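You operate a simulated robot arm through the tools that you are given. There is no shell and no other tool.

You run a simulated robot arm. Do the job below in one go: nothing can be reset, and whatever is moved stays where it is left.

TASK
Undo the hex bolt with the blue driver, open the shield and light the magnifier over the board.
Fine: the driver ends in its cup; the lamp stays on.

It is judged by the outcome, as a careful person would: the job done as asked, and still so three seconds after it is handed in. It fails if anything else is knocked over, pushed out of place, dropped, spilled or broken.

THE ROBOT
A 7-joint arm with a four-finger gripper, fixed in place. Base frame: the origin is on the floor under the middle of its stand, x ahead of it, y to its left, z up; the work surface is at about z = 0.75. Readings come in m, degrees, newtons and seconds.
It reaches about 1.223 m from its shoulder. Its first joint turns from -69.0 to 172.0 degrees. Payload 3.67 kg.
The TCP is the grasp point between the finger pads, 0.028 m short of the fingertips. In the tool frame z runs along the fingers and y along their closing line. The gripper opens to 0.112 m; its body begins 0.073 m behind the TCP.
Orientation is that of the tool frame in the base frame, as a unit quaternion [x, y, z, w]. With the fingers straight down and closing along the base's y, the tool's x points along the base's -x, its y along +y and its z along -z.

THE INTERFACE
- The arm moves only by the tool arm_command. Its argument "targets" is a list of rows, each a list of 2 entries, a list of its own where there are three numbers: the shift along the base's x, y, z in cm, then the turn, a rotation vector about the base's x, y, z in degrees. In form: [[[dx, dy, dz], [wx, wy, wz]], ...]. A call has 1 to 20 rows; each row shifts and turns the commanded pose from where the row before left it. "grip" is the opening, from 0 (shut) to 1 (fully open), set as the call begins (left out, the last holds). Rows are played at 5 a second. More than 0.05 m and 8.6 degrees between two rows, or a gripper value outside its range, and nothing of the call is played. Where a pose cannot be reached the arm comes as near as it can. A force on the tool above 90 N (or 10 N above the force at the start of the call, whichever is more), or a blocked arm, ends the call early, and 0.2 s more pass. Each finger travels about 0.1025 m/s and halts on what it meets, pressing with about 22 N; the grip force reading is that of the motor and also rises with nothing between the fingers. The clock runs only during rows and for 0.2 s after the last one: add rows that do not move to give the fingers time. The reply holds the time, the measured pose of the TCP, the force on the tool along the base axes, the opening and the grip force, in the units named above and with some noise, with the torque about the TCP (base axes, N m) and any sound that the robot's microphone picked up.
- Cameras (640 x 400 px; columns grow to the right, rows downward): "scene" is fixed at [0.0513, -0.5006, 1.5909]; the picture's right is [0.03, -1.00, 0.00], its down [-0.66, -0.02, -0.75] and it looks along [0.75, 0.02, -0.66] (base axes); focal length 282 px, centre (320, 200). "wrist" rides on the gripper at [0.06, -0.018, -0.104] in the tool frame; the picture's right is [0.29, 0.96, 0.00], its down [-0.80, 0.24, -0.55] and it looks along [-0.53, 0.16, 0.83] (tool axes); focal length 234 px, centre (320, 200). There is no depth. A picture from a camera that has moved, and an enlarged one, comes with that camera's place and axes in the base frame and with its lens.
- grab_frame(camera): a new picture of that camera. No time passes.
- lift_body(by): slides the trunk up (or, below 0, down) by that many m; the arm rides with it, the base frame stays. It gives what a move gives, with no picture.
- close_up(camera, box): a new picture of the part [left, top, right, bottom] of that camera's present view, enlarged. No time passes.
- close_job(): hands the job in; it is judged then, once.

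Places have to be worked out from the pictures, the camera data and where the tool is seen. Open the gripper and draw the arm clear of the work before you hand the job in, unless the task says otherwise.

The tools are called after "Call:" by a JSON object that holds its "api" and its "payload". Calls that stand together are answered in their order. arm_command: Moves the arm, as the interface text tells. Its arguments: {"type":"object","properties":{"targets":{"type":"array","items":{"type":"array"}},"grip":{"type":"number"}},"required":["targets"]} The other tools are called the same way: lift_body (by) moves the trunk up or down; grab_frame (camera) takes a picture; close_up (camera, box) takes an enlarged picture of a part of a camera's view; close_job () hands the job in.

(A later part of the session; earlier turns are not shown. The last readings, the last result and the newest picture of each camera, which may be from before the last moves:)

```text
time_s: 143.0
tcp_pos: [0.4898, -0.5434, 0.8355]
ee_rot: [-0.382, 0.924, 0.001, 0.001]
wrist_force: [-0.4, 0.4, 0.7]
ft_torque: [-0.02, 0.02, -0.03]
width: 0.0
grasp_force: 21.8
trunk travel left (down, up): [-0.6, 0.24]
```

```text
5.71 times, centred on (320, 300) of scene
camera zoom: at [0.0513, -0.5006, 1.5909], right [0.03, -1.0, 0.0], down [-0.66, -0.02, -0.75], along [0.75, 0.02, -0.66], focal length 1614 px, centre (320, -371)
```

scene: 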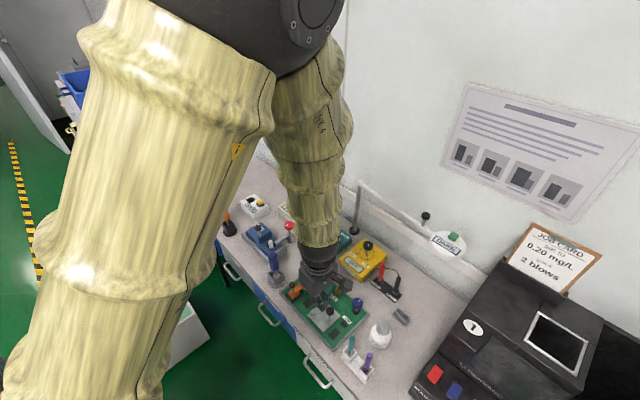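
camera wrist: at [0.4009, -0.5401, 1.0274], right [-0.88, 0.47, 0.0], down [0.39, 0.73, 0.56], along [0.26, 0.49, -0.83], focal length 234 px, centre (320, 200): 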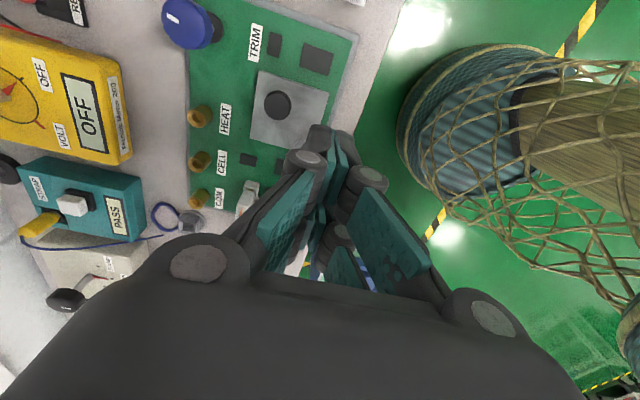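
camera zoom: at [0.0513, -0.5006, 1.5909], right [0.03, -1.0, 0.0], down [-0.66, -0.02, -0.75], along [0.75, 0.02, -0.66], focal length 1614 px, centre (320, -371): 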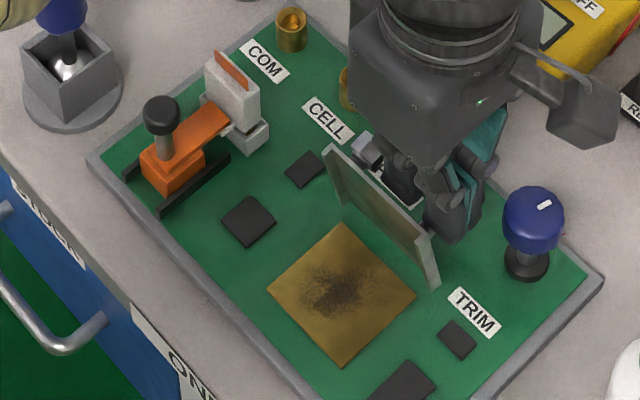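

The lid is at about 80–85 degrees, showing its underside. I'll keep the tips on the cap's side, moving back and down, to carry it past vertical.

Call:
{"api": "arm_command", "payload": {"targets": [[[0.15, -0.15, -0.13], [0, 0, 0]], [[0.15, -0.15, -0.13], [0, 0, 0]], [[0.15, -0.15, -0.13], [0, 0, 0]], [[0, 0, 0], [0, 0, 0]]]}}

Call:
{"api": "close_up", "payload": {"camera": "wrist", "box": [230, 60, 390, 220]}}

Call:
{"api": "close_up", "payload": {"camera": "scene", "box": [285, 265, 355, 335]}}

```text
time_s: 144.0
tcp_pos: [0.4956, -0.5501, 0.8321]
ee_rot: [-0.382, 0.924, 0.001, 0.001]
wrist_force: [0.8, -0.2, -0.4]
ft_torque: [0.0, 0.04, 0.01]
width: 0.0001
grasp_force: 22.1
trunk travel left (down, up): [-0.6, 0.24]
```

```text
2.50 times, centred on (310, 140) of wrist
camera zoom: at [0.4643, -0.6042, 0.9345], right [-0.88, 0.47, 0.0], down [0.39, 0.73, 0.56], along [0.26, 0.49, -0.83], focal length 585 px, centre (345, 350)
```

zoom: 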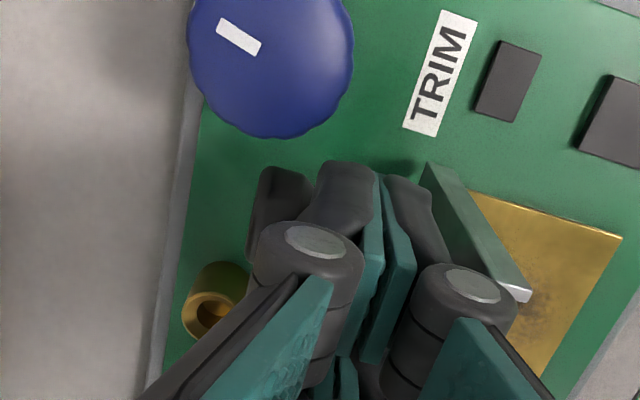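

```text
5.71 times, centred on (320, 300) of scene
camera zoom: at [0.0513, -0.5006, 1.5909], right [0.03, -1.0, 0.0], down [-0.66, -0.02, -0.75], along [0.75, 0.02, -0.66], focal length 1614 px, centre (320, -371)
```

zoom: 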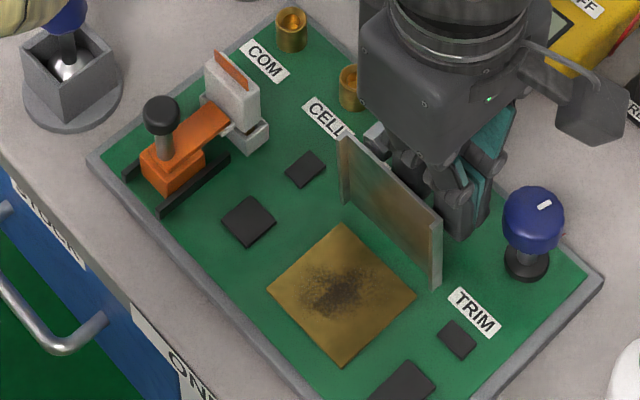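

The lid is now about vertical. I'll press a little further down and back to take it past the balance point.

Call:
{"api": "arm_command", "payload": {"targets": [[[0.12, -0.12, -0.15], [0, 0, 0]], [[0.12, -0.12, -0.2], [0, 0, 0]], [[0, 0, -0.2], [0, 0, 0]], [[0, 0, 0], [0, 0, 0]]]}}

Call:
{"api": "close_up", "payload": {"camera": "wrist", "box": [230, 60, 390, 220]}}

Call:
{"api": "close_up", "payload": {"camera": "scene", "box": [285, 265, 355, 335]}}

```text
time_s: 145.0
tcp_pos: [0.4971, -0.5517, 0.8265]
ee_rot: [-0.382, 0.924, 0.001, 0.002]
wrist_force: [-0.7, -1.9, 7.7]
ft_torque: [0.12, 0.17, 0.0]
width: 0.006
grasp_force: 36.0
trunk travel left (down, up): [-0.6, 0.24]
```

```text
2.50 times, centred on (310, 140) of wrist
camera zoom: at [0.466, -0.6064, 0.9293], right [-0.88, 0.47, 0.0], down [0.39, 0.73, 0.56], along [0.26, 0.49, -0.83], focal length 585 px, centre (345, 350)
```

zoom: 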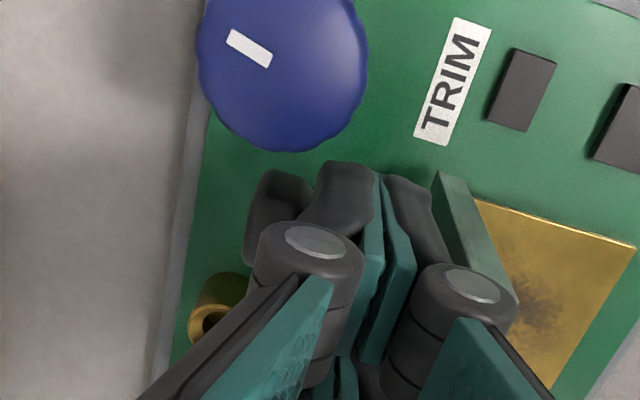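

```text
5.71 times, centred on (320, 300) of scene
camera zoom: at [0.0513, -0.5006, 1.5909], right [0.03, -1.0, 0.0], down [-0.66, -0.02, -0.75], along [0.75, 0.02, -0.66], focal length 1614 px, centre (320, -371)
```

zoom: 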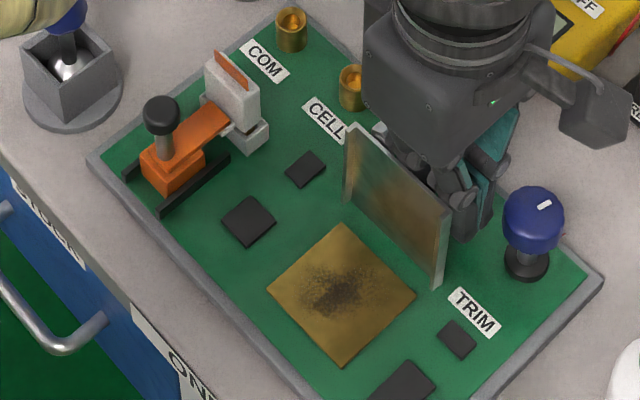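

The lid has gone past vertical and now pushes back with 8 N, so it may be at its stop. I'll ease upward slightly and see whether it stays open by itself.

Call:
{"api": "arm_command", "payload": {"targets": [[[0, 0, 0.3], [0, 0, 0]], [[0, 0, 0.3], [0, 0, 0]], [[0, 0, 0], [0, 0, 0]]]}}

Call:
{"api": "close_up", "payload": {"camera": "scene", "box": [285, 265, 355, 335]}}

Call:
{"api": "close_up", "payload": {"camera": "wrist", "box": [230, 60, 390, 220]}}

```text
time_s: 145.8
tcp_pos: [0.4974, -0.5508, 0.8328]
ee_rot: [-0.383, 0.924, 0.002, 0.001]
wrist_force: [0.3, -1.0, 0.9]
ft_torque: [-0.01, -0.02, 0.02]
width: 0.0
grasp_force: 35.6
trunk travel left (down, up): [-0.6, 0.24]
```

```text
5.71 times, centred on (320, 300) of scene
camera zoom: at [0.0513, -0.5006, 1.5909], right [0.03, -1.0, 0.0], down [-0.66, -0.02, -0.75], along [0.75, 0.02, -0.66], focal length 1614 px, centre (320, -371)
```

zoom: 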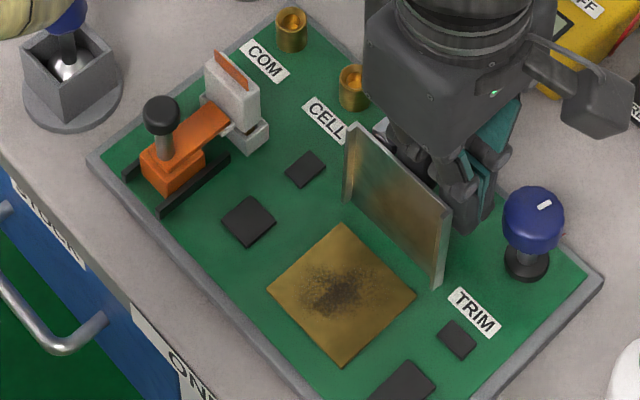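

```text
2.50 times, centred on (310, 140) of wrist
camera zoom: at [0.4674, -0.6068, 0.9352], right [-0.88, 0.47, 0.0], down [0.39, 0.73, 0.56], along [0.26, 0.49, -0.83], focal length 585 px, centre (345, 350)
```

zoom: 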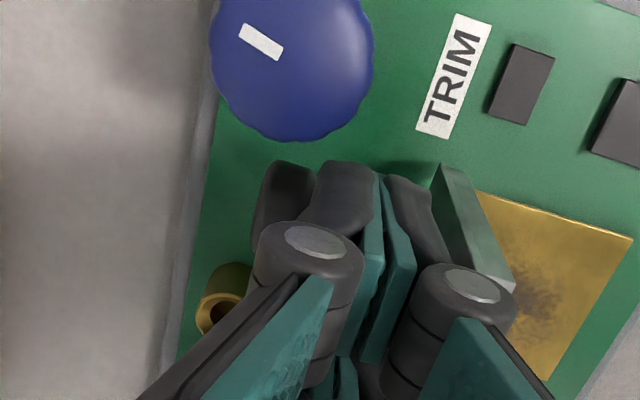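

The lid stays put with no force. I'll withdraw straight up in stages and check that it remains open.

Call:
{"api": "arm_command", "payload": {"targets": [[[0.07, -0.07, 0.5], [0, 0, 0]], [[0, 0, 0.7], [0, 0, 0]], [[0, 0, 0], [0, 0, 0]]]}}

Call:
{"api": "close_up", "payload": {"camera": "scene", "box": [285, 265, 355, 335]}}

Call:
{"api": "arm_command", "payload": {"targets": [[[0, 0, 1.5], [0, 0, 0]], [[0, 0, 2.5], [0, 0, 0]], [[0, 0, 3.0], [0, 0, 0]], [[0, 0, 3.0], [0, 0, 0]], [[0, 0, 0], [0, 0, 0]]]}}

Call:
{"api": "grab_frame", "payload": {"camera": "wrist"}}

Call:
{"api": "close_up", "payload": {"camera": "scene", "box": [285, 265, 355, 335]}}

```text
time_s: 146.6
tcp_pos: [0.4981, -0.5523, 0.8447]
ee_rot: [-0.383, 0.924, 0.002, 0.001]
wrist_force: [-1.2, 0.4, 0.3]
ft_torque: [0.02, -0.01, 0.01]
width: 0.0
grasp_force: 35.8
trunk travel left (down, up): [-0.6, 0.24]
```

```text
5.71 times, centred on (320, 300) of scene
camera zoom: at [0.0513, -0.5006, 1.5909], right [0.03, -1.0, 0.0], down [-0.66, -0.02, -0.75], along [0.75, 0.02, -0.66], focal length 1614 px, centre (320, -371)
```

zoom: 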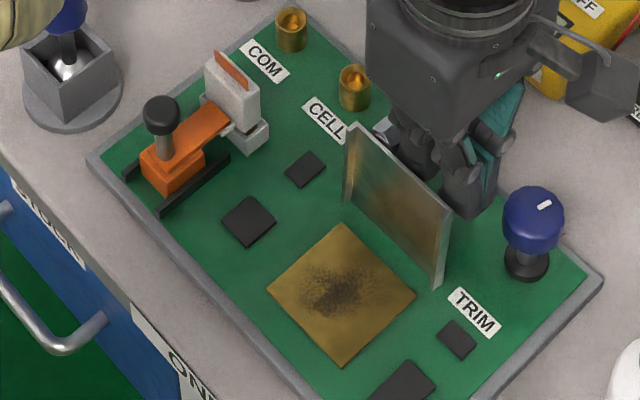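

```text
time_s: 147.8
tcp_pos: [0.4974, -0.5518, 0.9439]
ee_rot: [-0.383, 0.924, 0.002, 0.001]
wrist_force: [-0.1, -0.1, 0.0]
ft_torque: [0.02, -0.01, 0.0]
width: 0.0002
grasp_force: 35.6
trunk travel left (down, up): [-0.6, 0.24]
```

```text
taken
camera wrist: at [0.4677, -0.6078, 1.0461], right [-0.88, 0.47, 0.0], down [0.39, 0.73, 0.56], along [0.26, 0.49, -0.83], focal length 234 px, centre (320, 200)
```

wrist: 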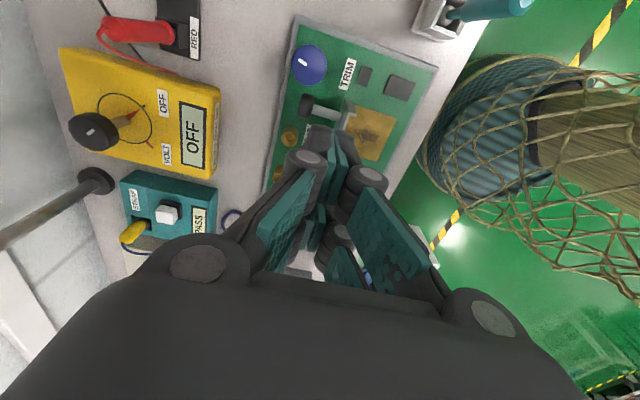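

```text
5.71 times, centred on (320, 300) of scene
camera zoom: at [0.0513, -0.5006, 1.5909], right [0.03, -1.0, 0.0], down [-0.66, -0.02, -0.75], along [0.75, 0.02, -0.66], focal length 1614 px, centre (320, -371)
```

zoom: 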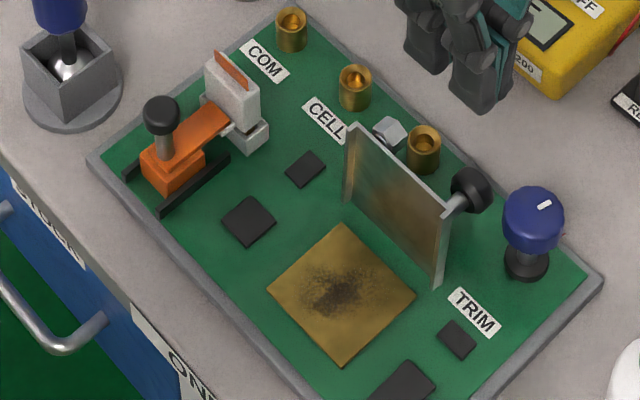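

The shield stands open past vertical, with the bolt and knob intact and everything else in place. Next I'll rise well above the magnifier and turn the wrist camera toward it to locate its knob, lens and green button.

Call:
{"api": "arm_command", "payload": {"targets": [[[0, 0, 4.0], [0, 0, -8]], [[0, 0, 4.0], [0, 0, -8]], [[0, 0, 4.0], [0, 0, -8]], [[0, 0, 4.0], [0, 0, -8]], [[0, 0, 4.0], [0, 0, -8]], [[0, -1.0, 1.5], [0, 0, -8]], [[0.3, -1.5, 0], [0, 0, -8]], [[0.4, -1.7, 0], [0, 0, -8]], [[0.5, -1.8, 0], [0, 0, -8]], [[0.5, -1.8, 0], [0, 0, -8]], [[0.5, -1.8, 0], [0, 0, -8]], [[0.5, -1.8, 0], [0, 0, -8]], [[0.5, -1.8, 0], [0, 0, -8]], [[0.4, -1.7, 0], [0, 0, -8]], [[0.4, -1.7, 0], [0, 0, -8]], [[0.3, -1.7, 0], [0, 0, -8]], [[0, 0, 0], [0, 0, 0]]]}}

Call:
{"api": "grab_frame", "payload": {"camera": "wrist"}}

Call:
{"api": "grab_frame", "payload": {"camera": "scene"}}

```text
time_s: 151.4
tcp_pos: [0.5409, -0.7355, 1.161]
ee_rot: [0.664, 0.748, 0.0, 0.002]
wrist_force: [0.1, 0.1, -0.6]
ft_torque: [-0.01, -0.01, 0.02]
width: 0.0002
grasp_force: 36.0
trunk travel left (down, up): [-0.6, 0.24]
```

```text
taken
camera wrist: at [0.5154, -0.6775, 1.2629], right [0.92, 0.4, 0.0], down [0.33, -0.76, 0.56], along [0.22, -0.51, -0.83], focal length 234 px, centre (320, 200)
```

wrist: 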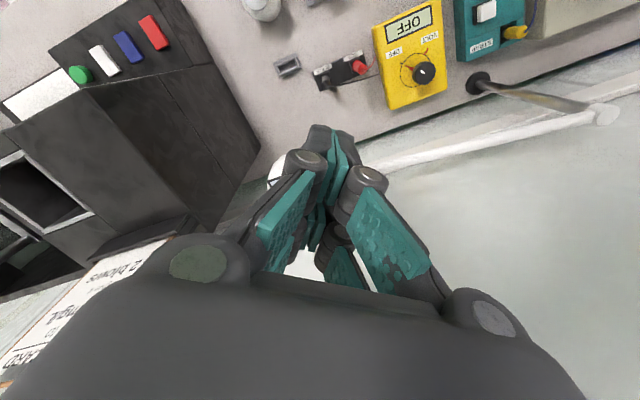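

```text
taken
```

scene: 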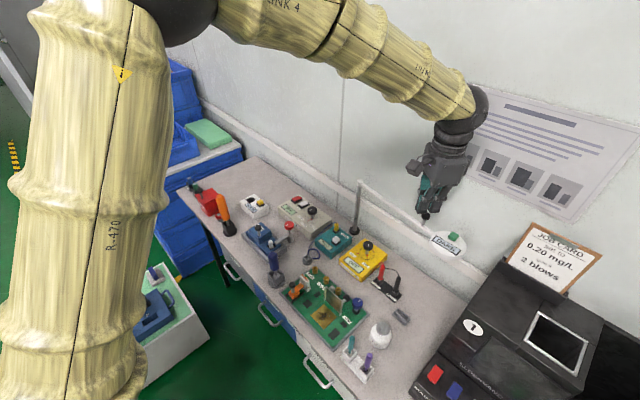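

The lens is hidden right behind the closed fingers. I'll shift the hand so the camera looks almost straight down on the lens.

Call:
{"api": "arm_command", "payload": {"targets": [[[2.0, -4.0, 0.5], [0, 0, 0]], [[2.0, -4.0, 0.5], [0, 0, 0]], [[2.0, -4.0, 0.5], [0, 0, 0]], [[0, 0, 0], [0, 0, 0]]]}}

Call:
{"api": "grab_frame", "payload": {"camera": "wrist"}}

Call:
{"api": "close_up", "payload": {"camera": "wrist", "box": [240, 40, 440, 200]}}

Call:
{"api": "close_up", "payload": {"camera": "scene", "box": [340, 160, 480, 270]}}

```text
time_s: 152.4
tcp_pos: [0.5975, -0.8497, 1.1751]
ee_rot: [0.663, 0.748, 0.0, 0.002]
wrist_force: [-26.1, 43.6, -15.6]
ft_torque: [-3.5, -2.18, -0.31]
width: 0.0
grasp_force: 35.9
trunk travel left (down, up): [-0.6, 0.24]
```

```text
taken
camera wrist: at [0.5709, -0.791, 1.2787], right [0.92, 0.4, 0.0], down [0.33, -0.76, 0.55], along [0.22, -0.51, -0.83], focal length 234 px, centre (320, 200)
```

wrist: 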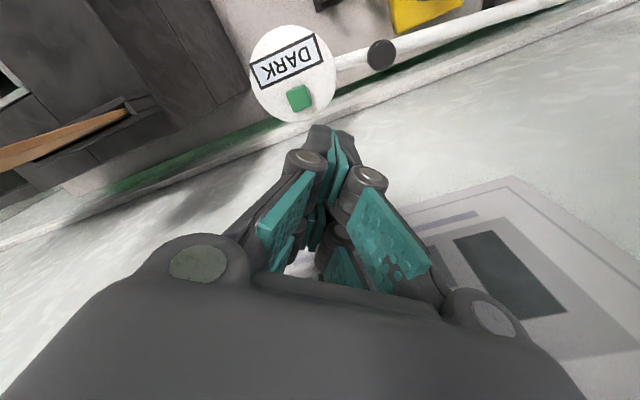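

```text
2.50 times, centred on (340, 120) of wrist
camera zoom: at [0.5709, -0.791, 1.2787], right [0.92, 0.4, 0.0], down [0.33, -0.76, 0.55], along [0.22, -0.51, -0.83], focal length 585 px, centre (270, 400)
```

zoom: 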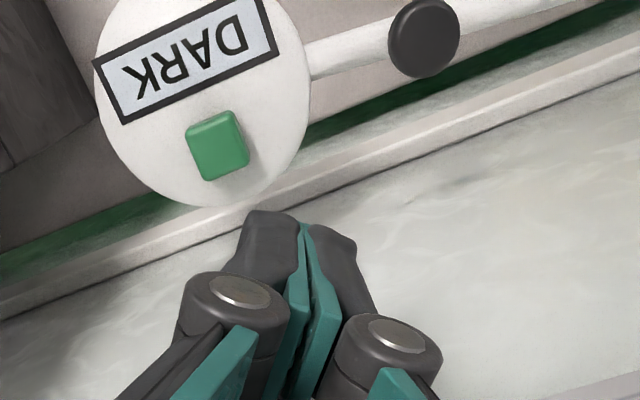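

```text
3.64 times, centred on (410, 215) of scene
camera zoom: at [0.0513, -0.5006, 1.5909], right [0.03, -1.0, 0.0], down [-0.66, -0.02, -0.75], along [0.75, 0.02, -0.66], focal length 1027 px, centre (-7, 146)
```

zoom: 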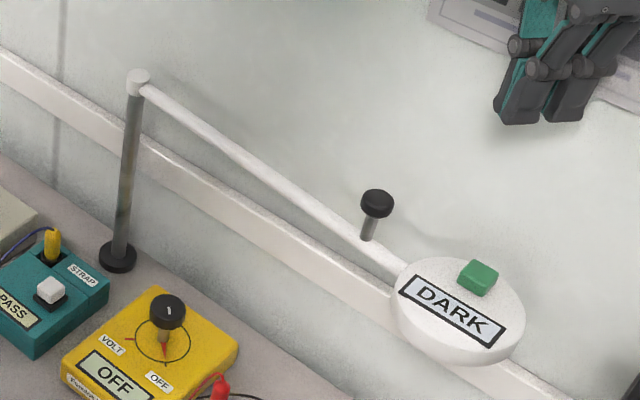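

The hand is pressing against the wall (about 50 N toward -v), so I'll back away from it right now.

Call:
{"api": "arm_command", "payload": {"targets": [[[-2.0, 2.0, 0], [0, 0, 0]], [[-1.5, 1.5, 0], [0, 0, 0]], [[0, 0, 0], [0, 0, 0]]]}}

Call:
{"api": "grab_frame", "payload": {"camera": "wrist"}}

Call:
{"api": "grab_frame", "payload": {"camera": "scene"}}

```text
time_s: 153.2
tcp_pos: [0.5646, -0.8165, 1.1767]
ee_rot: [0.663, 0.749, -0.001, 0.002]
wrist_force: [0.3, 0.2, 0.5]
ft_torque: [-0.01, 0.01, 0.01]
width: 0.0
grasp_force: 35.6
trunk travel left (down, up): [-0.6, 0.24]
```

```text
taken
camera wrist: at [0.5389, -0.7594, 1.2786], right [0.92, 0.4, 0.0], down [0.33, -0.76, 0.56], along [0.22, -0.51, -0.83], focal length 234 px, centre (320, 200)
```

wrist: 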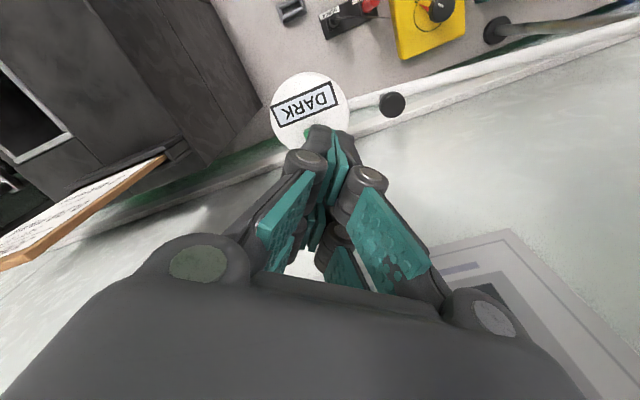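

```text
taken
```

scene: 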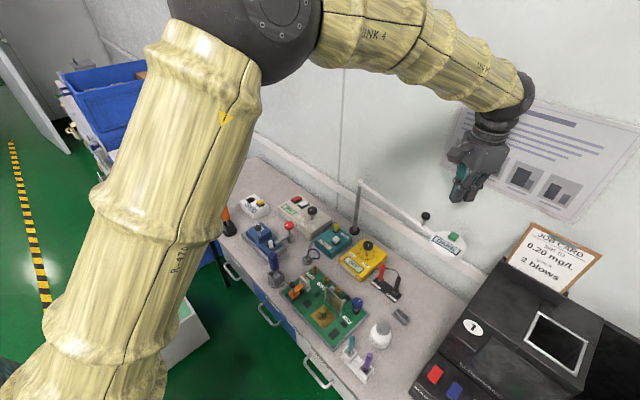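

The hand is free and nothing was disturbed. I place the magnifier's knob at (0.622, -0.777, 1.043), the lens at (0.557, -0.832, 0.997) and the green button at (0.570, -0.843, 1.022), on a 0.346 m arm about the post at (0.8245, -0.612). The board centre is at about the same radius, 59 degrees clockwise. I'll line up the gripper above the knob with the fingers closing tangentially.

Call:
{"api": "arm_command", "payload": {"targets": [[[-1.0, 1.0, 0], [0, 0, 8.13]], [[-1.0, 1.0, 0], [0, 0, 8.13]], [[0, 0, 0], [0, 0, 8.13]], [[0, 0, 0], [0, 0, 8.13]], [[0, 0, 0], [0, 0, 8.13]], [[0, 0, 0], [0, 0, 8.13]], [[0, 0, 0], [0, 0, 8.13]], [[0, 0, 0], [0, 0, 8.13]], [[0, 0, 0], [0, 0, 8.13]], [[0, 0, 0], [0, 0, 8.13]], [[0, 0, 0], [0, 0, 8.13]], [[0, 0, 0], [0, 0, 8.13]], [[0, 0, 0], [0, 0, 8.13]], [[0, 0, 0], [0, 0, 8.13]], [[0, 0, 0], [0, 0, 8.13]], [[0, 0, 0], [0, 0, 0]]], "grip": 0.55}}

Call:
{"api": "grab_frame", "payload": {"camera": "wrist"}}

Call:
{"api": "grab_frame", "payload": {"camera": "scene"}}

```text
time_s: 156.6
tcp_pos: [0.5451, -0.799, 1.1728]
ee_rot: [-0.334, 0.943, 0.001, 0.002]
wrist_force: [0.5, 0.6, -0.1]
ft_torque: [-0.02, 0.01, -0.02]
width: 0.0619
grasp_force: 0.0
trunk travel left (down, up): [-0.6, 0.24]
```

```text
taken
camera wrist: at [0.5107, -0.8522, 1.2768], right [-0.83, 0.56, 0.0], down [0.47, 0.69, 0.56], along [0.31, 0.46, -0.83], focal length 234 px, centre (320, 200)
```

wrist: 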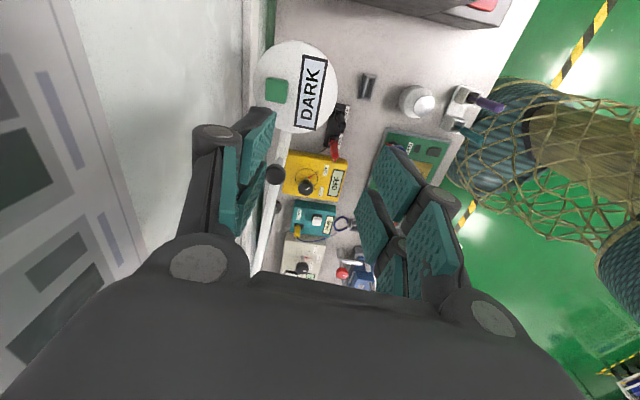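

```text
taken
```

scene: 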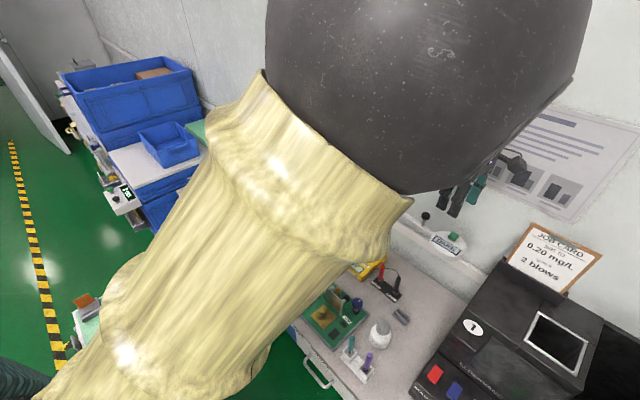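

From this view the knob is at about (0.621, -0.779), which agrees with the earlier estimate. I'll move above it and check.

Call:
{"api": "arm_command", "payload": {"targets": [[[2.5, 0.7, -1.5], [0, 0, 0]], [[2.5, 0.7, -1.5], [0, 0, 0]], [[2.6, 0.6, -1.5], [0, 0, 0]], [[0, 0, 0], [0, 0, 0]]]}}

Call:
{"api": "grab_frame", "payload": {"camera": "wrist"}}

Call:
{"api": "close_up", "payload": {"camera": "wrist", "box": [240, 60, 400, 220]}}

```text
time_s: 157.6
tcp_pos: [0.6202, -0.7819, 1.1304]
ee_rot: [-0.333, 0.943, 0.002, 0.002]
wrist_force: [-1.0, -1.2, 1.0]
ft_torque: [0.01, -0.01, -0.01]
width: 0.0614
grasp_force: 0.0
trunk travel left (down, up): [-0.6, 0.24]
```

```text
taken
camera wrist: at [0.5836, -0.8325, 1.233], right [-0.83, 0.56, 0.0], down [0.47, 0.69, 0.56], along [0.32, 0.46, -0.83], focal length 234 px, centre (320, 200)
```

wrist: 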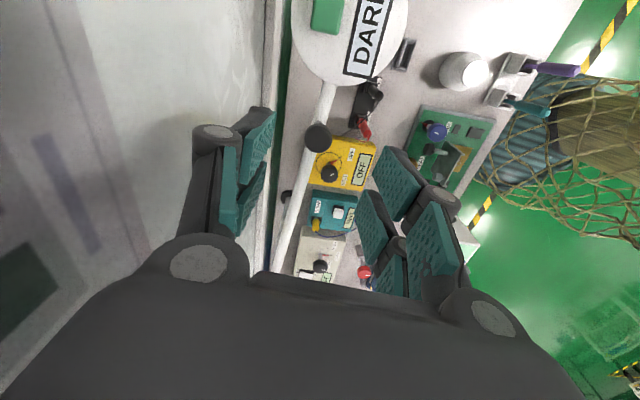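

```text
2.50 times, centred on (320, 140) of wrist
camera zoom: at [0.5836, -0.8325, 1.233], right [-0.83, 0.56, 0.0], down [0.47, 0.69, 0.56], along [0.32, 0.46, -0.83], focal length 585 px, centre (320, 350)
```

zoom: 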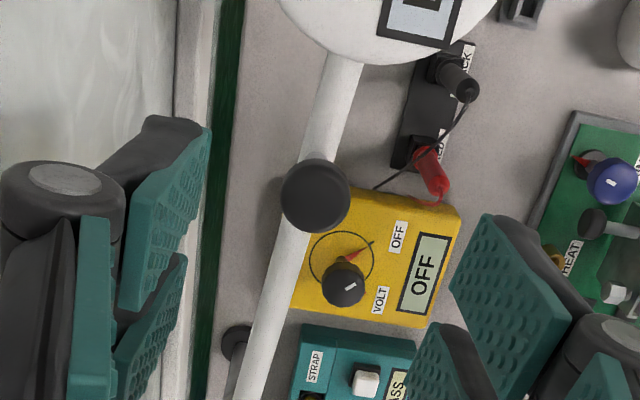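

The knob is centred at (0.621, -0.780). I'll descend to put the pads around the cap, keeping the tips above the rod.

Call:
{"api": "arm_command", "payload": {"targets": [[[0.05, 0.15, -2.5], [0, 0, 0]], [[0, 0, -2.5], [0, 0, 0]], [[0, 0, -2.0], [0, 0, 0]], [[0, 0, -1.6], [0, 0, 0]], [[0, 0, 0], [0, 0, 0]]]}}

Call:
{"api": "close_up", "payload": {"camera": "wrist", "box": [220, 60, 420, 260]}}

Call:
{"api": "close_up", "payload": {"camera": "scene", "box": [390, 160, 490, 270]}}

```text
time_s: 158.8
tcp_pos: [0.6228, -0.7786, 1.0452]
ee_rot: [-0.333, 0.943, 0.001, 0.001]
wrist_force: [-0.2, 0.3, 0.8]
ft_torque: [-0.01, 0.03, 0.01]
width: 0.0616
grasp_force: 0.0
trunk travel left (down, up): [-0.6, 0.24]
```

```text
2.00 times, centred on (320, 160) of wrist
camera zoom: at [0.5857, -0.8309, 1.1477], right [-0.83, 0.56, 0.0], down [0.47, 0.69, 0.56], along [0.31, 0.46, -0.83], focal length 468 px, centre (320, 280)
```

zoom: 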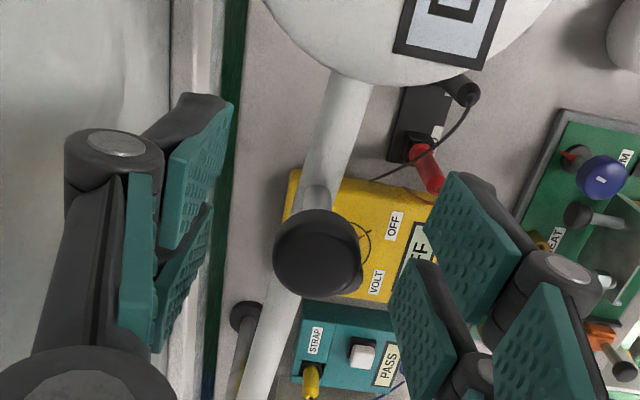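

```text
3.64 times, centred on (440, 215) of scene
camera zoom: at [0.0513, -0.5006, 1.5909], right [0.03, -1.0, 0.0], down [-0.66, -0.02, -0.75], along [0.75, 0.02, -0.66], focal length 1027 px, centre (-116, 146)
```

zoom: 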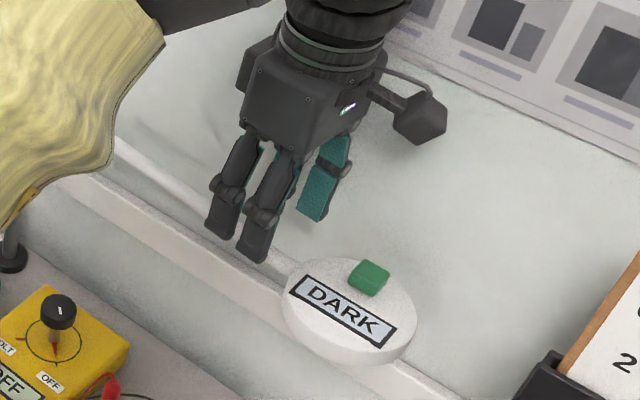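

The cap is centred between the pads. I'll close gently on it.

Call:
{"api": "arm_command", "payload": {"targets": [[[0, 0, 0], [0, 0, 0]], [[0, 0, 0], [0, 0, 0]], [[0, 0, 0], [0, 0, 0]], [[0, 0, 0], [0, 0, 0]]], "grip": 0.1}}

Call:
{"api": "close_up", "payload": {"camera": "wrist", "box": [220, 60, 420, 260]}}

```text
time_s: 159.8
tcp_pos: [0.621, -0.7795, 1.044]
ee_rot: [-0.333, 0.943, 0.001, 0.002]
wrist_force: [-2.3, 4.6, -4.1]
ft_torque: [0.05, 0.07, 0.11]
width: 0.0218
grasp_force: 44.2
trunk travel left (down, up): [-0.6, 0.24]
```

```text
2.00 times, centred on (320, 160) of wrist
camera zoom: at [0.5858, -0.8311, 1.1472], right [-0.83, 0.56, 0.0], down [0.47, 0.69, 0.56], along [0.31, 0.46, -0.83], focal length 468 px, centre (320, 280)
```

zoom: 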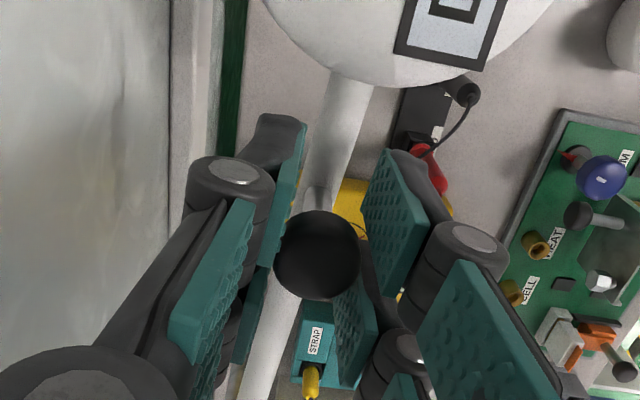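

The knob is held at 0.022 m. I'll swing the magnifier's arm clockwise about its post along the computed arc, starting with 8 degrees to check the forces.

Call:
{"api": "arm_command", "payload": {"targets": [[[-0.57, 0.73, 0], [0, 0, -2]], [[-0.56, 0.73, 0], [0, 0, -2]], [[-0.51, 0.77, 0], [0, 0, -2]], [[-0.5, 0.77, 0], [0, 0, -2]], [[0, 0, 0], [0, 0, 0]]]}}

Call:
{"api": "grab_frame", "payload": {"camera": "scene"}}

Call:
{"api": "grab_frame", "payload": {"camera": "wrist"}}

```text
time_s: 161.0
tcp_pos: [0.6001, -0.7491, 1.0444]
ee_rot: [-0.266, 0.964, 0.001, 0.002]
wrist_force: [2.3, 2.3, 0.9]
ft_torque: [0.02, -0.05, -0.05]
width: 0.0214
grasp_force: 45.4
trunk travel left (down, up): [-0.6, 0.24]
```

```text
taken
```

scene: 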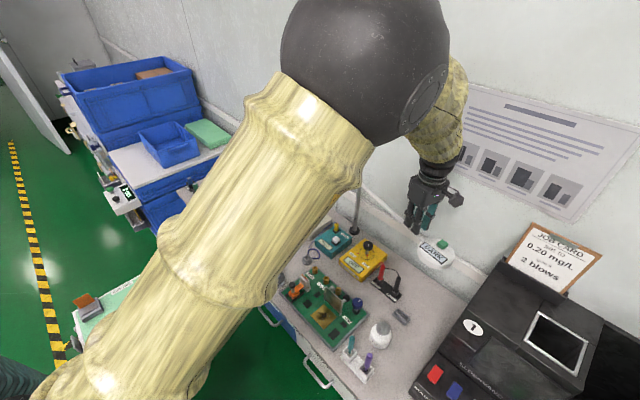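

```text
taken
camera wrist: at [0.5581, -0.7954, 1.1472], right [-0.74, 0.67, 0.0], down [0.56, 0.61, 0.56], along [0.37, 0.41, -0.83], focal length 234 px, centre (320, 200)
```

wrist: 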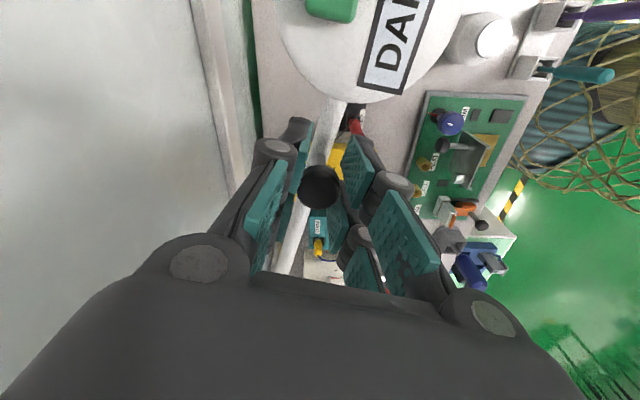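

It swings freely with about 2 N. I'll continue along the arc.

Call:
{"api": "arm_command", "payload": {"targets": [[[-0.91, 1.6, 0], [0, 0, -4]], [[-0.8, 1.67, 0], [0, 0, -4]], [[-0.68, 1.71, 0], [0, 0, -4]], [[-0.55, 1.76, 0], [0, 0, -4]], [[-0.44, 1.79, 0], [0, 0, -4]], [[-0.3, 1.82, 0], [0, 0, -4]], [[0, 0, 0], [0, 0, 0]]]}}

Call:
{"api": "grab_frame", "payload": {"camera": "scene"}}

Call:
{"api": "grab_frame", "payload": {"camera": "wrist"}}

```text
time_s: 162.6
tcp_pos: [0.5664, -0.6449, 1.0442]
ee_rot: [-0.061, 0.998, -0.001, 0.002]
wrist_force: [7.9, -0.5, 7.2]
ft_torque: [0.05, -0.04, -0.02]
width: 0.0214
grasp_force: 44.9
trunk travel left (down, up): [-0.6, 0.24]
```

```text
taken
```

scene: 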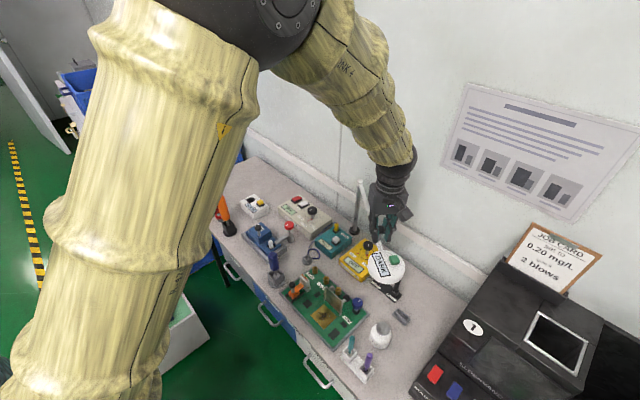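

```text
taken
camera wrist: at [0.5075, -0.6693, 1.147], right [-0.4, 0.92, 0.0], down [0.76, 0.33, 0.56], along [0.51, 0.22, -0.83], focal length 234 px, centre (320, 200)
```

wrist: 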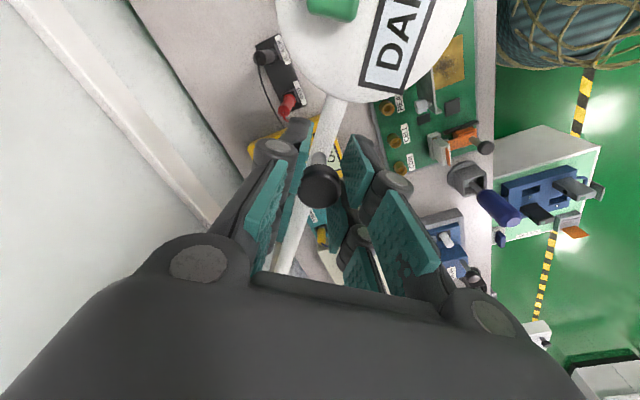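

The lens is approaching the board, with a mild 8 N radial force that I'll relieve as I continue the arc.

Call:
{"api": "arm_command", "payload": {"targets": [[[-0.1, 1.83, 0.05], [0, 0, -4]], [[0.0, 1.85, 0], [0, 0, -4]], [[0.1, 1.84, 0], [0, 0, -4]], [[0.21, 1.83, 0], [0, 0, -4]], [[0.33, 1.82, 0], [0, 0, -4]], [[0, 0, 0], [0, 0, 0]]]}}

Call:
{"api": "grab_frame", "payload": {"camera": "scene"}}

Call:
{"api": "grab_frame", "payload": {"camera": "wrist"}}

```text
time_s: 164.0
tcp_pos: [0.572, -0.5528, 1.0439]
ee_rot: [0.114, 0.994, 0.001, 0.001]
wrist_force: [15.9, -3.7, -2.4]
ft_torque: [0.05, -0.47, 0.03]
width: 0.0213
grasp_force: 44.9
trunk travel left (down, up): [-0.6, 0.24]
```

```text
taken
```

scene: 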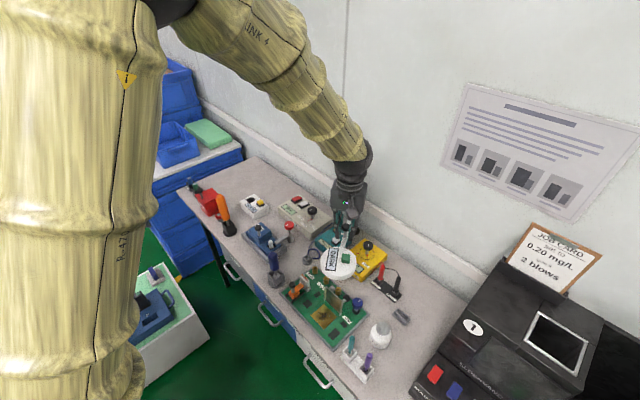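

```text
taken
camera wrist: at [0.5083, -0.5566, 1.147], right [-0.06, 1.0, 0.0], down [0.83, 0.05, 0.56], along [0.56, 0.04, -0.83], focal length 234 px, centre (320, 200)
```

wrist: 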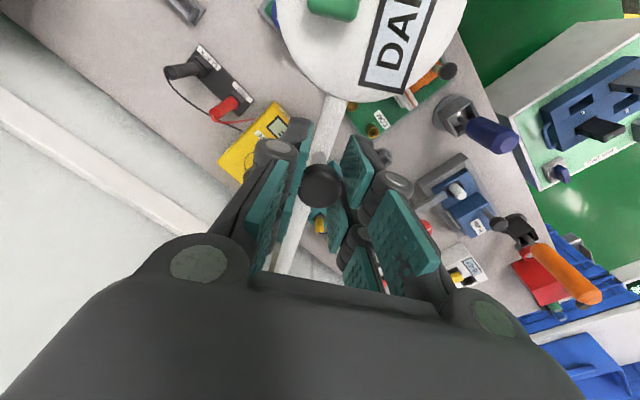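

The lens is nearly over the board's centre, with about 6 degrees left. I'll relieve the radial pull and finish the arc.

Call:
{"api": "arm_command", "payload": {"targets": [[[0.15, 0, 0.02], [0, 0, 0]], [[0.25, 0.88, 0], [0, 0, -2]], [[0.25, 0.88, 0], [0, 0, -2]], [[0.3, 0.87, 0], [0, 0, -2]], [[0, 0, 0], [0, 0, 0]]]}}

Call:
{"api": "grab_frame", "payload": {"camera": "scene"}}

Call:
{"api": "close_up", "payload": {"camera": "scene", "box": [270, 190, 400, 340]}}

Call:
{"api": "grab_frame", "payload": {"camera": "wrist"}}

```text
time_s: 165.2
tcp_pos: [0.581, -0.5262, 1.0437]
ee_rot: [0.166, 0.986, 0.0, 0.001]
wrist_force: [6.2, -3.1, 1.8]
ft_torque: [0.16, 0.08, -0.04]
width: 0.0211
grasp_force: 45.3
trunk travel left (down, up): [-0.6, 0.24]
```

```text
taken
```

scene: 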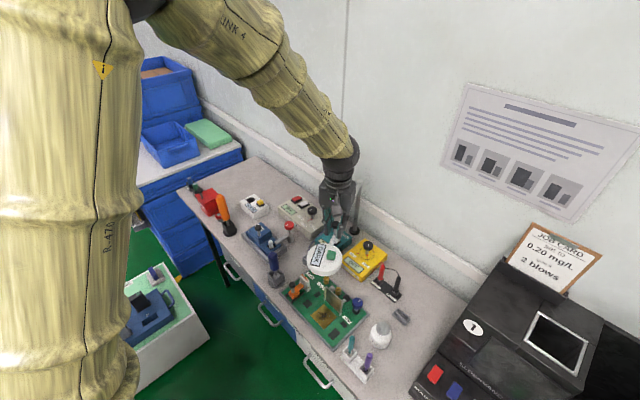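

```text
2.67 times, centred on (335, 265) of scene
camera zoom: at [0.0513, -0.5006, 1.5909], right [0.03, -1.0, 0.0], down [-0.66, -0.02, -0.75], along [0.75, 0.02, -0.66], focal length 753 px, centre (280, 27)
```

zoom: 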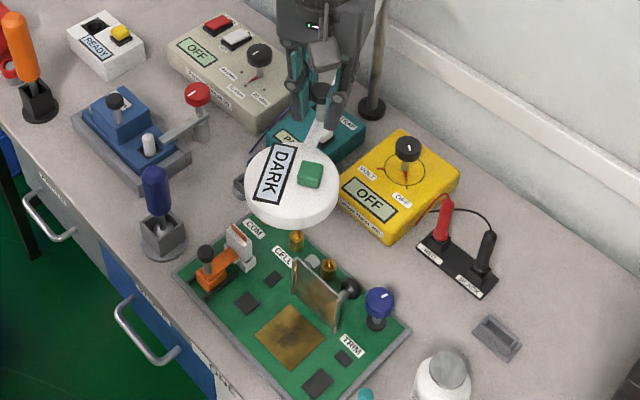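

```text
taken
camera wrist: at [0.5165, -0.5231, 1.1471], right [0.04, 1.0, 0.0], down [0.83, -0.03, 0.56], along [0.56, -0.02, -0.83], focal length 234 px, centre (320, 200)
```

wrist: 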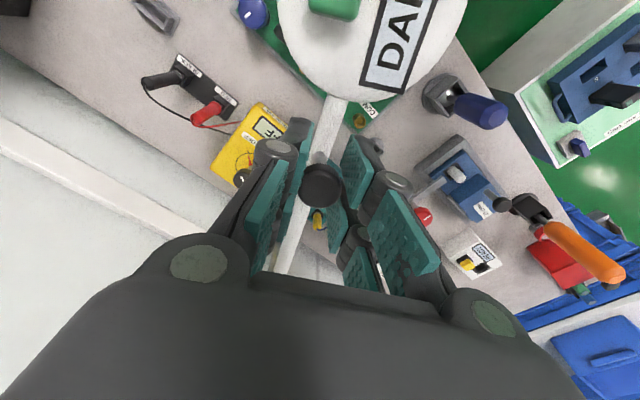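

The lens is now centred over the board at about (0.495, -0.497), still showing DARK, and the button should be near (0.491, -0.514, 1.022). I'll release the knob and rise.

Call:
{"api": "arm_command", "payload": {"targets": [[[0.05, -0.03, 0], [0, 0, 0]], [[0, 0, 0], [0, 0, 0]]]}}

Call:
{"api": "arm_command", "payload": {"targets": [[[0, 0, 0], [0, 0, 0]], [[0, 0, 0], [0, 0, 0]], [[0, 0, 0], [0, 0, 0]], [[0, 0, 2.0], [0, 0, 0]], [[0, 0, 3.0], [0, 0, 0]], [[0, 0, 3.0], [0, 0, 0]], [[0, 0, 0], [0, 0, 0]]], "grip": 0.5}}

Call:
{"api": "grab_frame", "payload": {"camera": "wrist"}}

Call:
{"api": "close_up", "payload": {"camera": "scene", "box": [270, 190, 400, 340]}}

```text
time_s: 165.8
tcp_pos: [0.5795, -0.5269, 1.0438]
ee_rot: [0.165, 0.986, 0.001, 0.001]
wrist_force: [1.2, 1.1, 0.2]
ft_torque: [0.05, 0.06, 0.02]
width: 0.0213
grasp_force: 44.7
trunk travel left (down, up): [-0.6, 0.24]
```

```text
time_s: 167.4
tcp_pos: [0.5796, -0.5283, 1.1245]
ee_rot: [0.165, 0.986, 0.0, 0.001]
wrist_force: [0.0, -0.2, 0.5]
ft_torque: [0.04, 0.02, -0.01]
width: 0.056
grasp_force: 0.2
trunk travel left (down, up): [-0.6, 0.24]
```

```text
taken
camera wrist: at [0.5173, -0.5257, 1.2268], right [0.04, 1.0, 0.0], down [0.83, -0.03, 0.56], along [0.56, -0.02, -0.83], focal length 234 px, centre (320, 200)
```

wrist: 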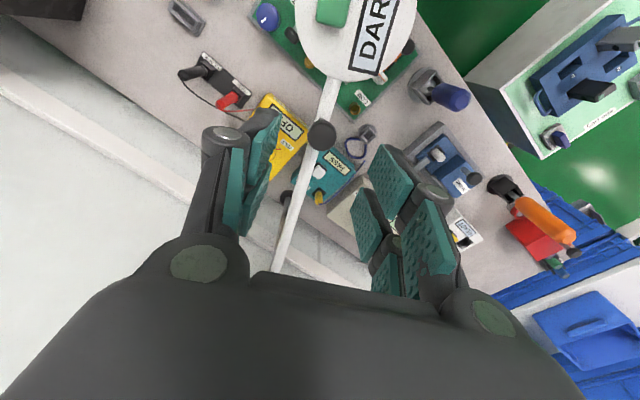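

```text
2.67 times, centred on (335, 265) of scene
camera zoom: at [0.0513, -0.5006, 1.5909], right [0.03, -1.0, 0.0], down [-0.66, -0.02, -0.75], along [0.75, 0.02, -0.66], focal length 753 px, centre (280, 27)
```

zoom: 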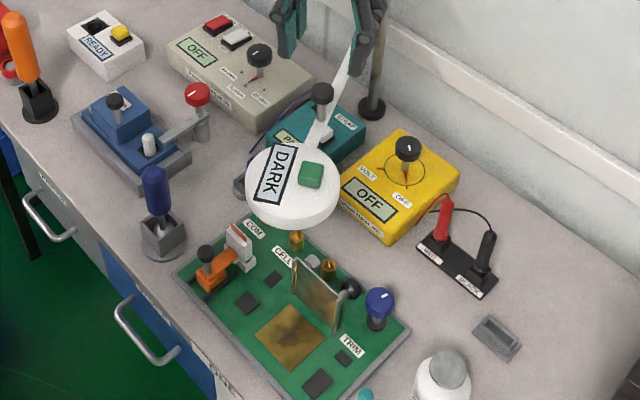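

The magnifier stays where it was put. I'll move above the button, with the fingers still open so I can see it between them.

Call:
{"api": "arm_command", "payload": {"targets": [[[-3.0, 0.47, 0.3], [0, 0, 0]], [[-3.0, 0.47, 0.3], [0, 0, 0]], [[-2.86, 0.47, 0], [0, 0, 0]], [[0, 0, 0], [0, 0, 0]]]}}

Call:
{"api": "grab_frame", "payload": {"camera": "wrist"}}

Call:
{"api": "close_up", "payload": {"camera": "wrist", "box": [240, 80, 400, 220]}}

```text
time_s: 168.4
tcp_pos: [0.492, -0.5138, 1.1306]
ee_rot: [0.166, 0.986, 0.001, 0.001]
wrist_force: [0.1, -1.2, -0.5]
ft_torque: [0.06, -0.02, -0.01]
width: 0.0563
grasp_force: 0.0
trunk travel left (down, up): [-0.6, 0.24]
```

```text
taken
camera wrist: at [0.4284, -0.5116, 1.2327], right [0.04, 1.0, 0.0], down [0.83, -0.04, 0.56], along [0.56, -0.02, -0.83], focal length 234 px, centre (320, 200)
```

wrist: 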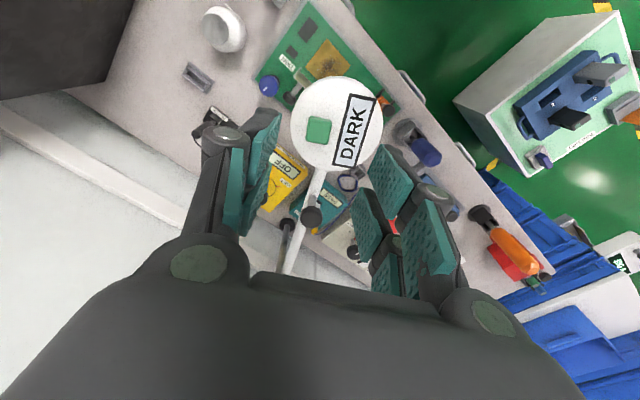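

```text
2.86 times, centred on (320, 150) of wrist
camera zoom: at [0.4284, -0.5116, 1.2327], right [0.04, 1.0, 0.0], down [0.83, -0.04, 0.56], along [0.56, -0.02, -0.83], focal length 669 px, centre (320, 343)
```

zoom: 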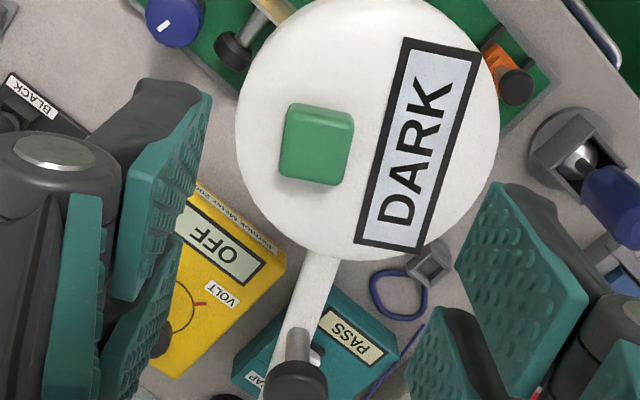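

The button is at (0.4926, -0.515), right under the TCP. I'll close the fingers and come down to just above it.

Call:
{"api": "arm_command", "payload": {"targets": [[[0.05, -0.1, 0], [0, 0, 0]], [[0, 0, 0], [0, 0, 0]], [[0, 0, -2.0], [0, 0, 0]], [[0, 0, -2.5], [0, 0, 0]], [[0, 0, -2.0], [0, 0, 0]], [[0, 0, -0.5], [0, 0, 0]], [[0, 0, 0], [0, 0, 0]]], "grip": 0}}

Call:
{"api": "close_up", "payload": {"camera": "scene", "box": [285, 210, 375, 290]}}

Call:
{"api": "close_up", "payload": {"camera": "wrist", "box": [240, 60, 400, 220]}}

```text
time_s: 170.0
tcp_pos: [0.4918, -0.5134, 1.0608]
ee_rot: [0.166, 0.986, 0.0, 0.002]
wrist_force: [-0.9, 0.0, 0.4]
ft_torque: [-0.02, 0.04, -0.02]
width: 0.0001
grasp_force: 22.2
trunk travel left (down, up): [-0.6, 0.24]
```

```text
5.00 times, centred on (330, 250) of scene
camera zoom: at [0.0513, -0.5006, 1.5909], right [0.03, -1.0, 0.0], down [-0.66, -0.02, -0.75], along [0.75, 0.02, -0.66], focal length 1413 px, centre (270, -50)
```

zoom: 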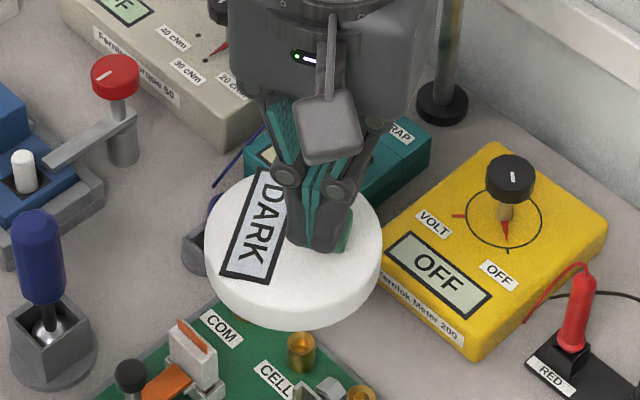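

```text
2.50 times, centred on (320, 140) of wrist
camera zoom: at [0.4283, -0.5114, 1.163], right [0.04, 1.0, 0.0], down [0.83, -0.03, 0.56], along [0.56, -0.02, -0.83], focal length 585 px, centre (320, 350)
```

zoom: 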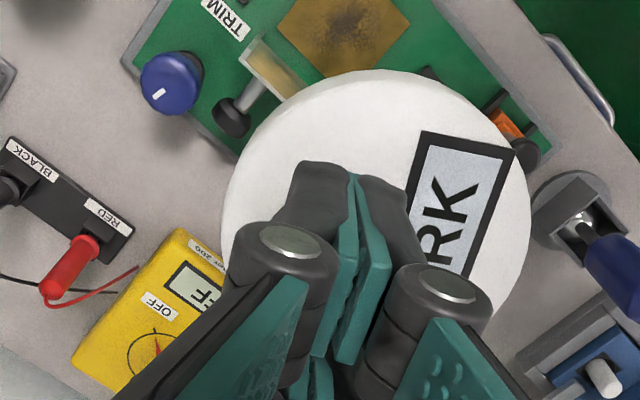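

The fingertips are right over the green button. I'll press down in small steps and watch the force, sound and display.

Call:
{"api": "arm_command", "payload": {"targets": [[[0, -0.1, -0.4], [0, 0, 0]], [[0, 0, -0.3], [0, 0, 0]], [[0, 0, 0], [0, 0, 0]]]}}

Call:
{"api": "arm_command", "payload": {"targets": [[[0, 0, -0.2], [0, 0, 0]], [[0, 0, -0.2], [0, 0, 0]], [[0, 0, 0], [0, 0, 0]]]}}

Call:
{"api": "close_up", "payload": {"camera": "scene", "box": [285, 210, 375, 290]}}

```text
time_s: 170.8
tcp_pos: [0.4914, -0.5139, 1.0533]
ee_rot: [0.166, 0.986, 0.001, 0.002]
wrist_force: [0.5, -0.5, -0.8]
ft_torque: [0.02, 0.01, 0.01]
width: 0.0
grasp_force: 21.7
trunk travel left (down, up): [-0.6, 0.24]
```

```text
time_s: 171.6
tcp_pos: [0.492, -0.5156, 1.0498]
ee_rot: [0.167, 0.986, 0.001, 0.001]
wrist_force: [-0.5, 0.7, -0.3]
ft_torque: [0.03, -0.01, -0.02]
width: 0.0002
grasp_force: 22.0
trunk travel left (down, up): [-0.6, 0.24]
```

```text
5.00 times, centred on (330, 250) of scene
camera zoom: at [0.0513, -0.5006, 1.5909], right [0.03, -1.0, 0.0], down [-0.66, -0.02, -0.75], along [0.75, 0.02, -0.66], focal length 1413 px, centre (270, -50)
```

zoom: 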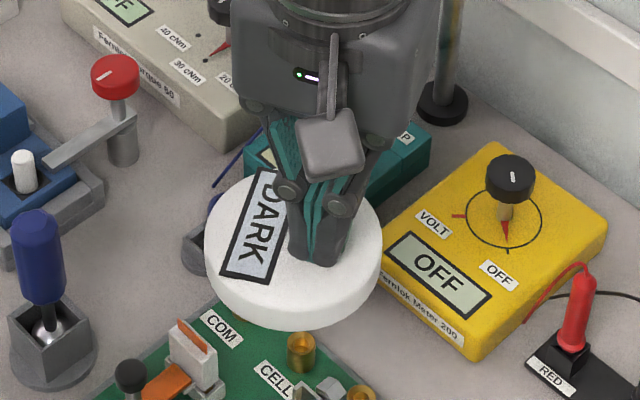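

No contact yet at TCP z 1.050. I'll continue down in 1–2 mm steps.

Call:
{"api": "arm_command", "payload": {"targets": [[[0, 0, -0.2], [0, 0, 0]], [[0, 0, 0], [0, 0, 0]]]}}

Call:
{"api": "arm_command", "payload": {"targets": [[[0, 0, -0.2], [0, 0, 0]], [[0, 0, 0], [0, 0, 0]]]}}

Call:
{"api": "arm_command", "payload": {"targets": [[[0, 0, -0.15], [0, 0, 0]], [[0, 0, 0], [0, 0, 0]]]}}

Call:
{"api": "close_up", "payload": {"camera": "scene", "box": [285, 210, 375, 290]}}

```text
time_s: 172.2
tcp_pos: [0.4911, -0.5154, 1.0481]
ee_rot: [0.166, 0.986, 0.001, 0.002]
wrist_force: [-0.2, 0.3, 0.5]
ft_torque: [0.01, 0.02, -0.01]
width: 0.0062
grasp_force: 35.9
trunk travel left (down, up): [-0.6, 0.24]
```

```text
time_s: 172.8
tcp_pos: [0.4924, -0.5152, 1.0456]
ee_rot: [0.166, 0.986, 0.001, 0.002]
wrist_force: [-0.2, 0.9, 1.2]
ft_torque: [-0.01, 0.01, -0.01]
width: 0.0062
grasp_force: 35.3
trunk travel left (down, up): [-0.6, 0.24]
```

```text
time_s: 173.4
tcp_pos: [0.4923, -0.5153, 1.0443]
ee_rot: [0.166, 0.986, 0.001, 0.002]
wrist_force: [0.0, -1.0, 1.7]
ft_torque: [-0.01, -0.03, 0.0]
width: 0.0057
grasp_force: 35.9
trunk travel left (down, up): [-0.6, 0.24]
```

```text
5.00 times, centred on (330, 250) of scene
camera zoom: at [0.0513, -0.5006, 1.5909], right [0.03, -1.0, 0.0], down [-0.66, -0.02, -0.75], along [0.75, 0.02, -0.66], focal length 1413 px, centre (270, -50)
```

zoom: 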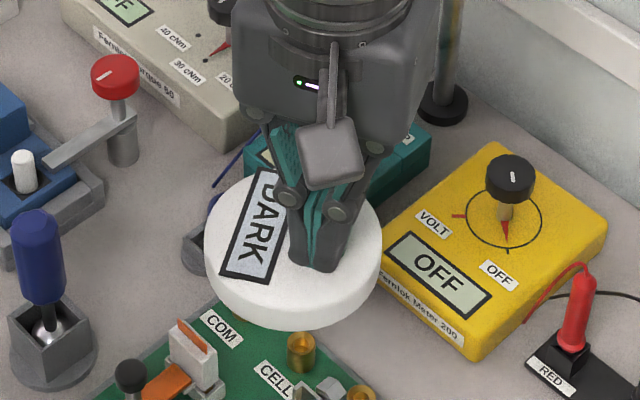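

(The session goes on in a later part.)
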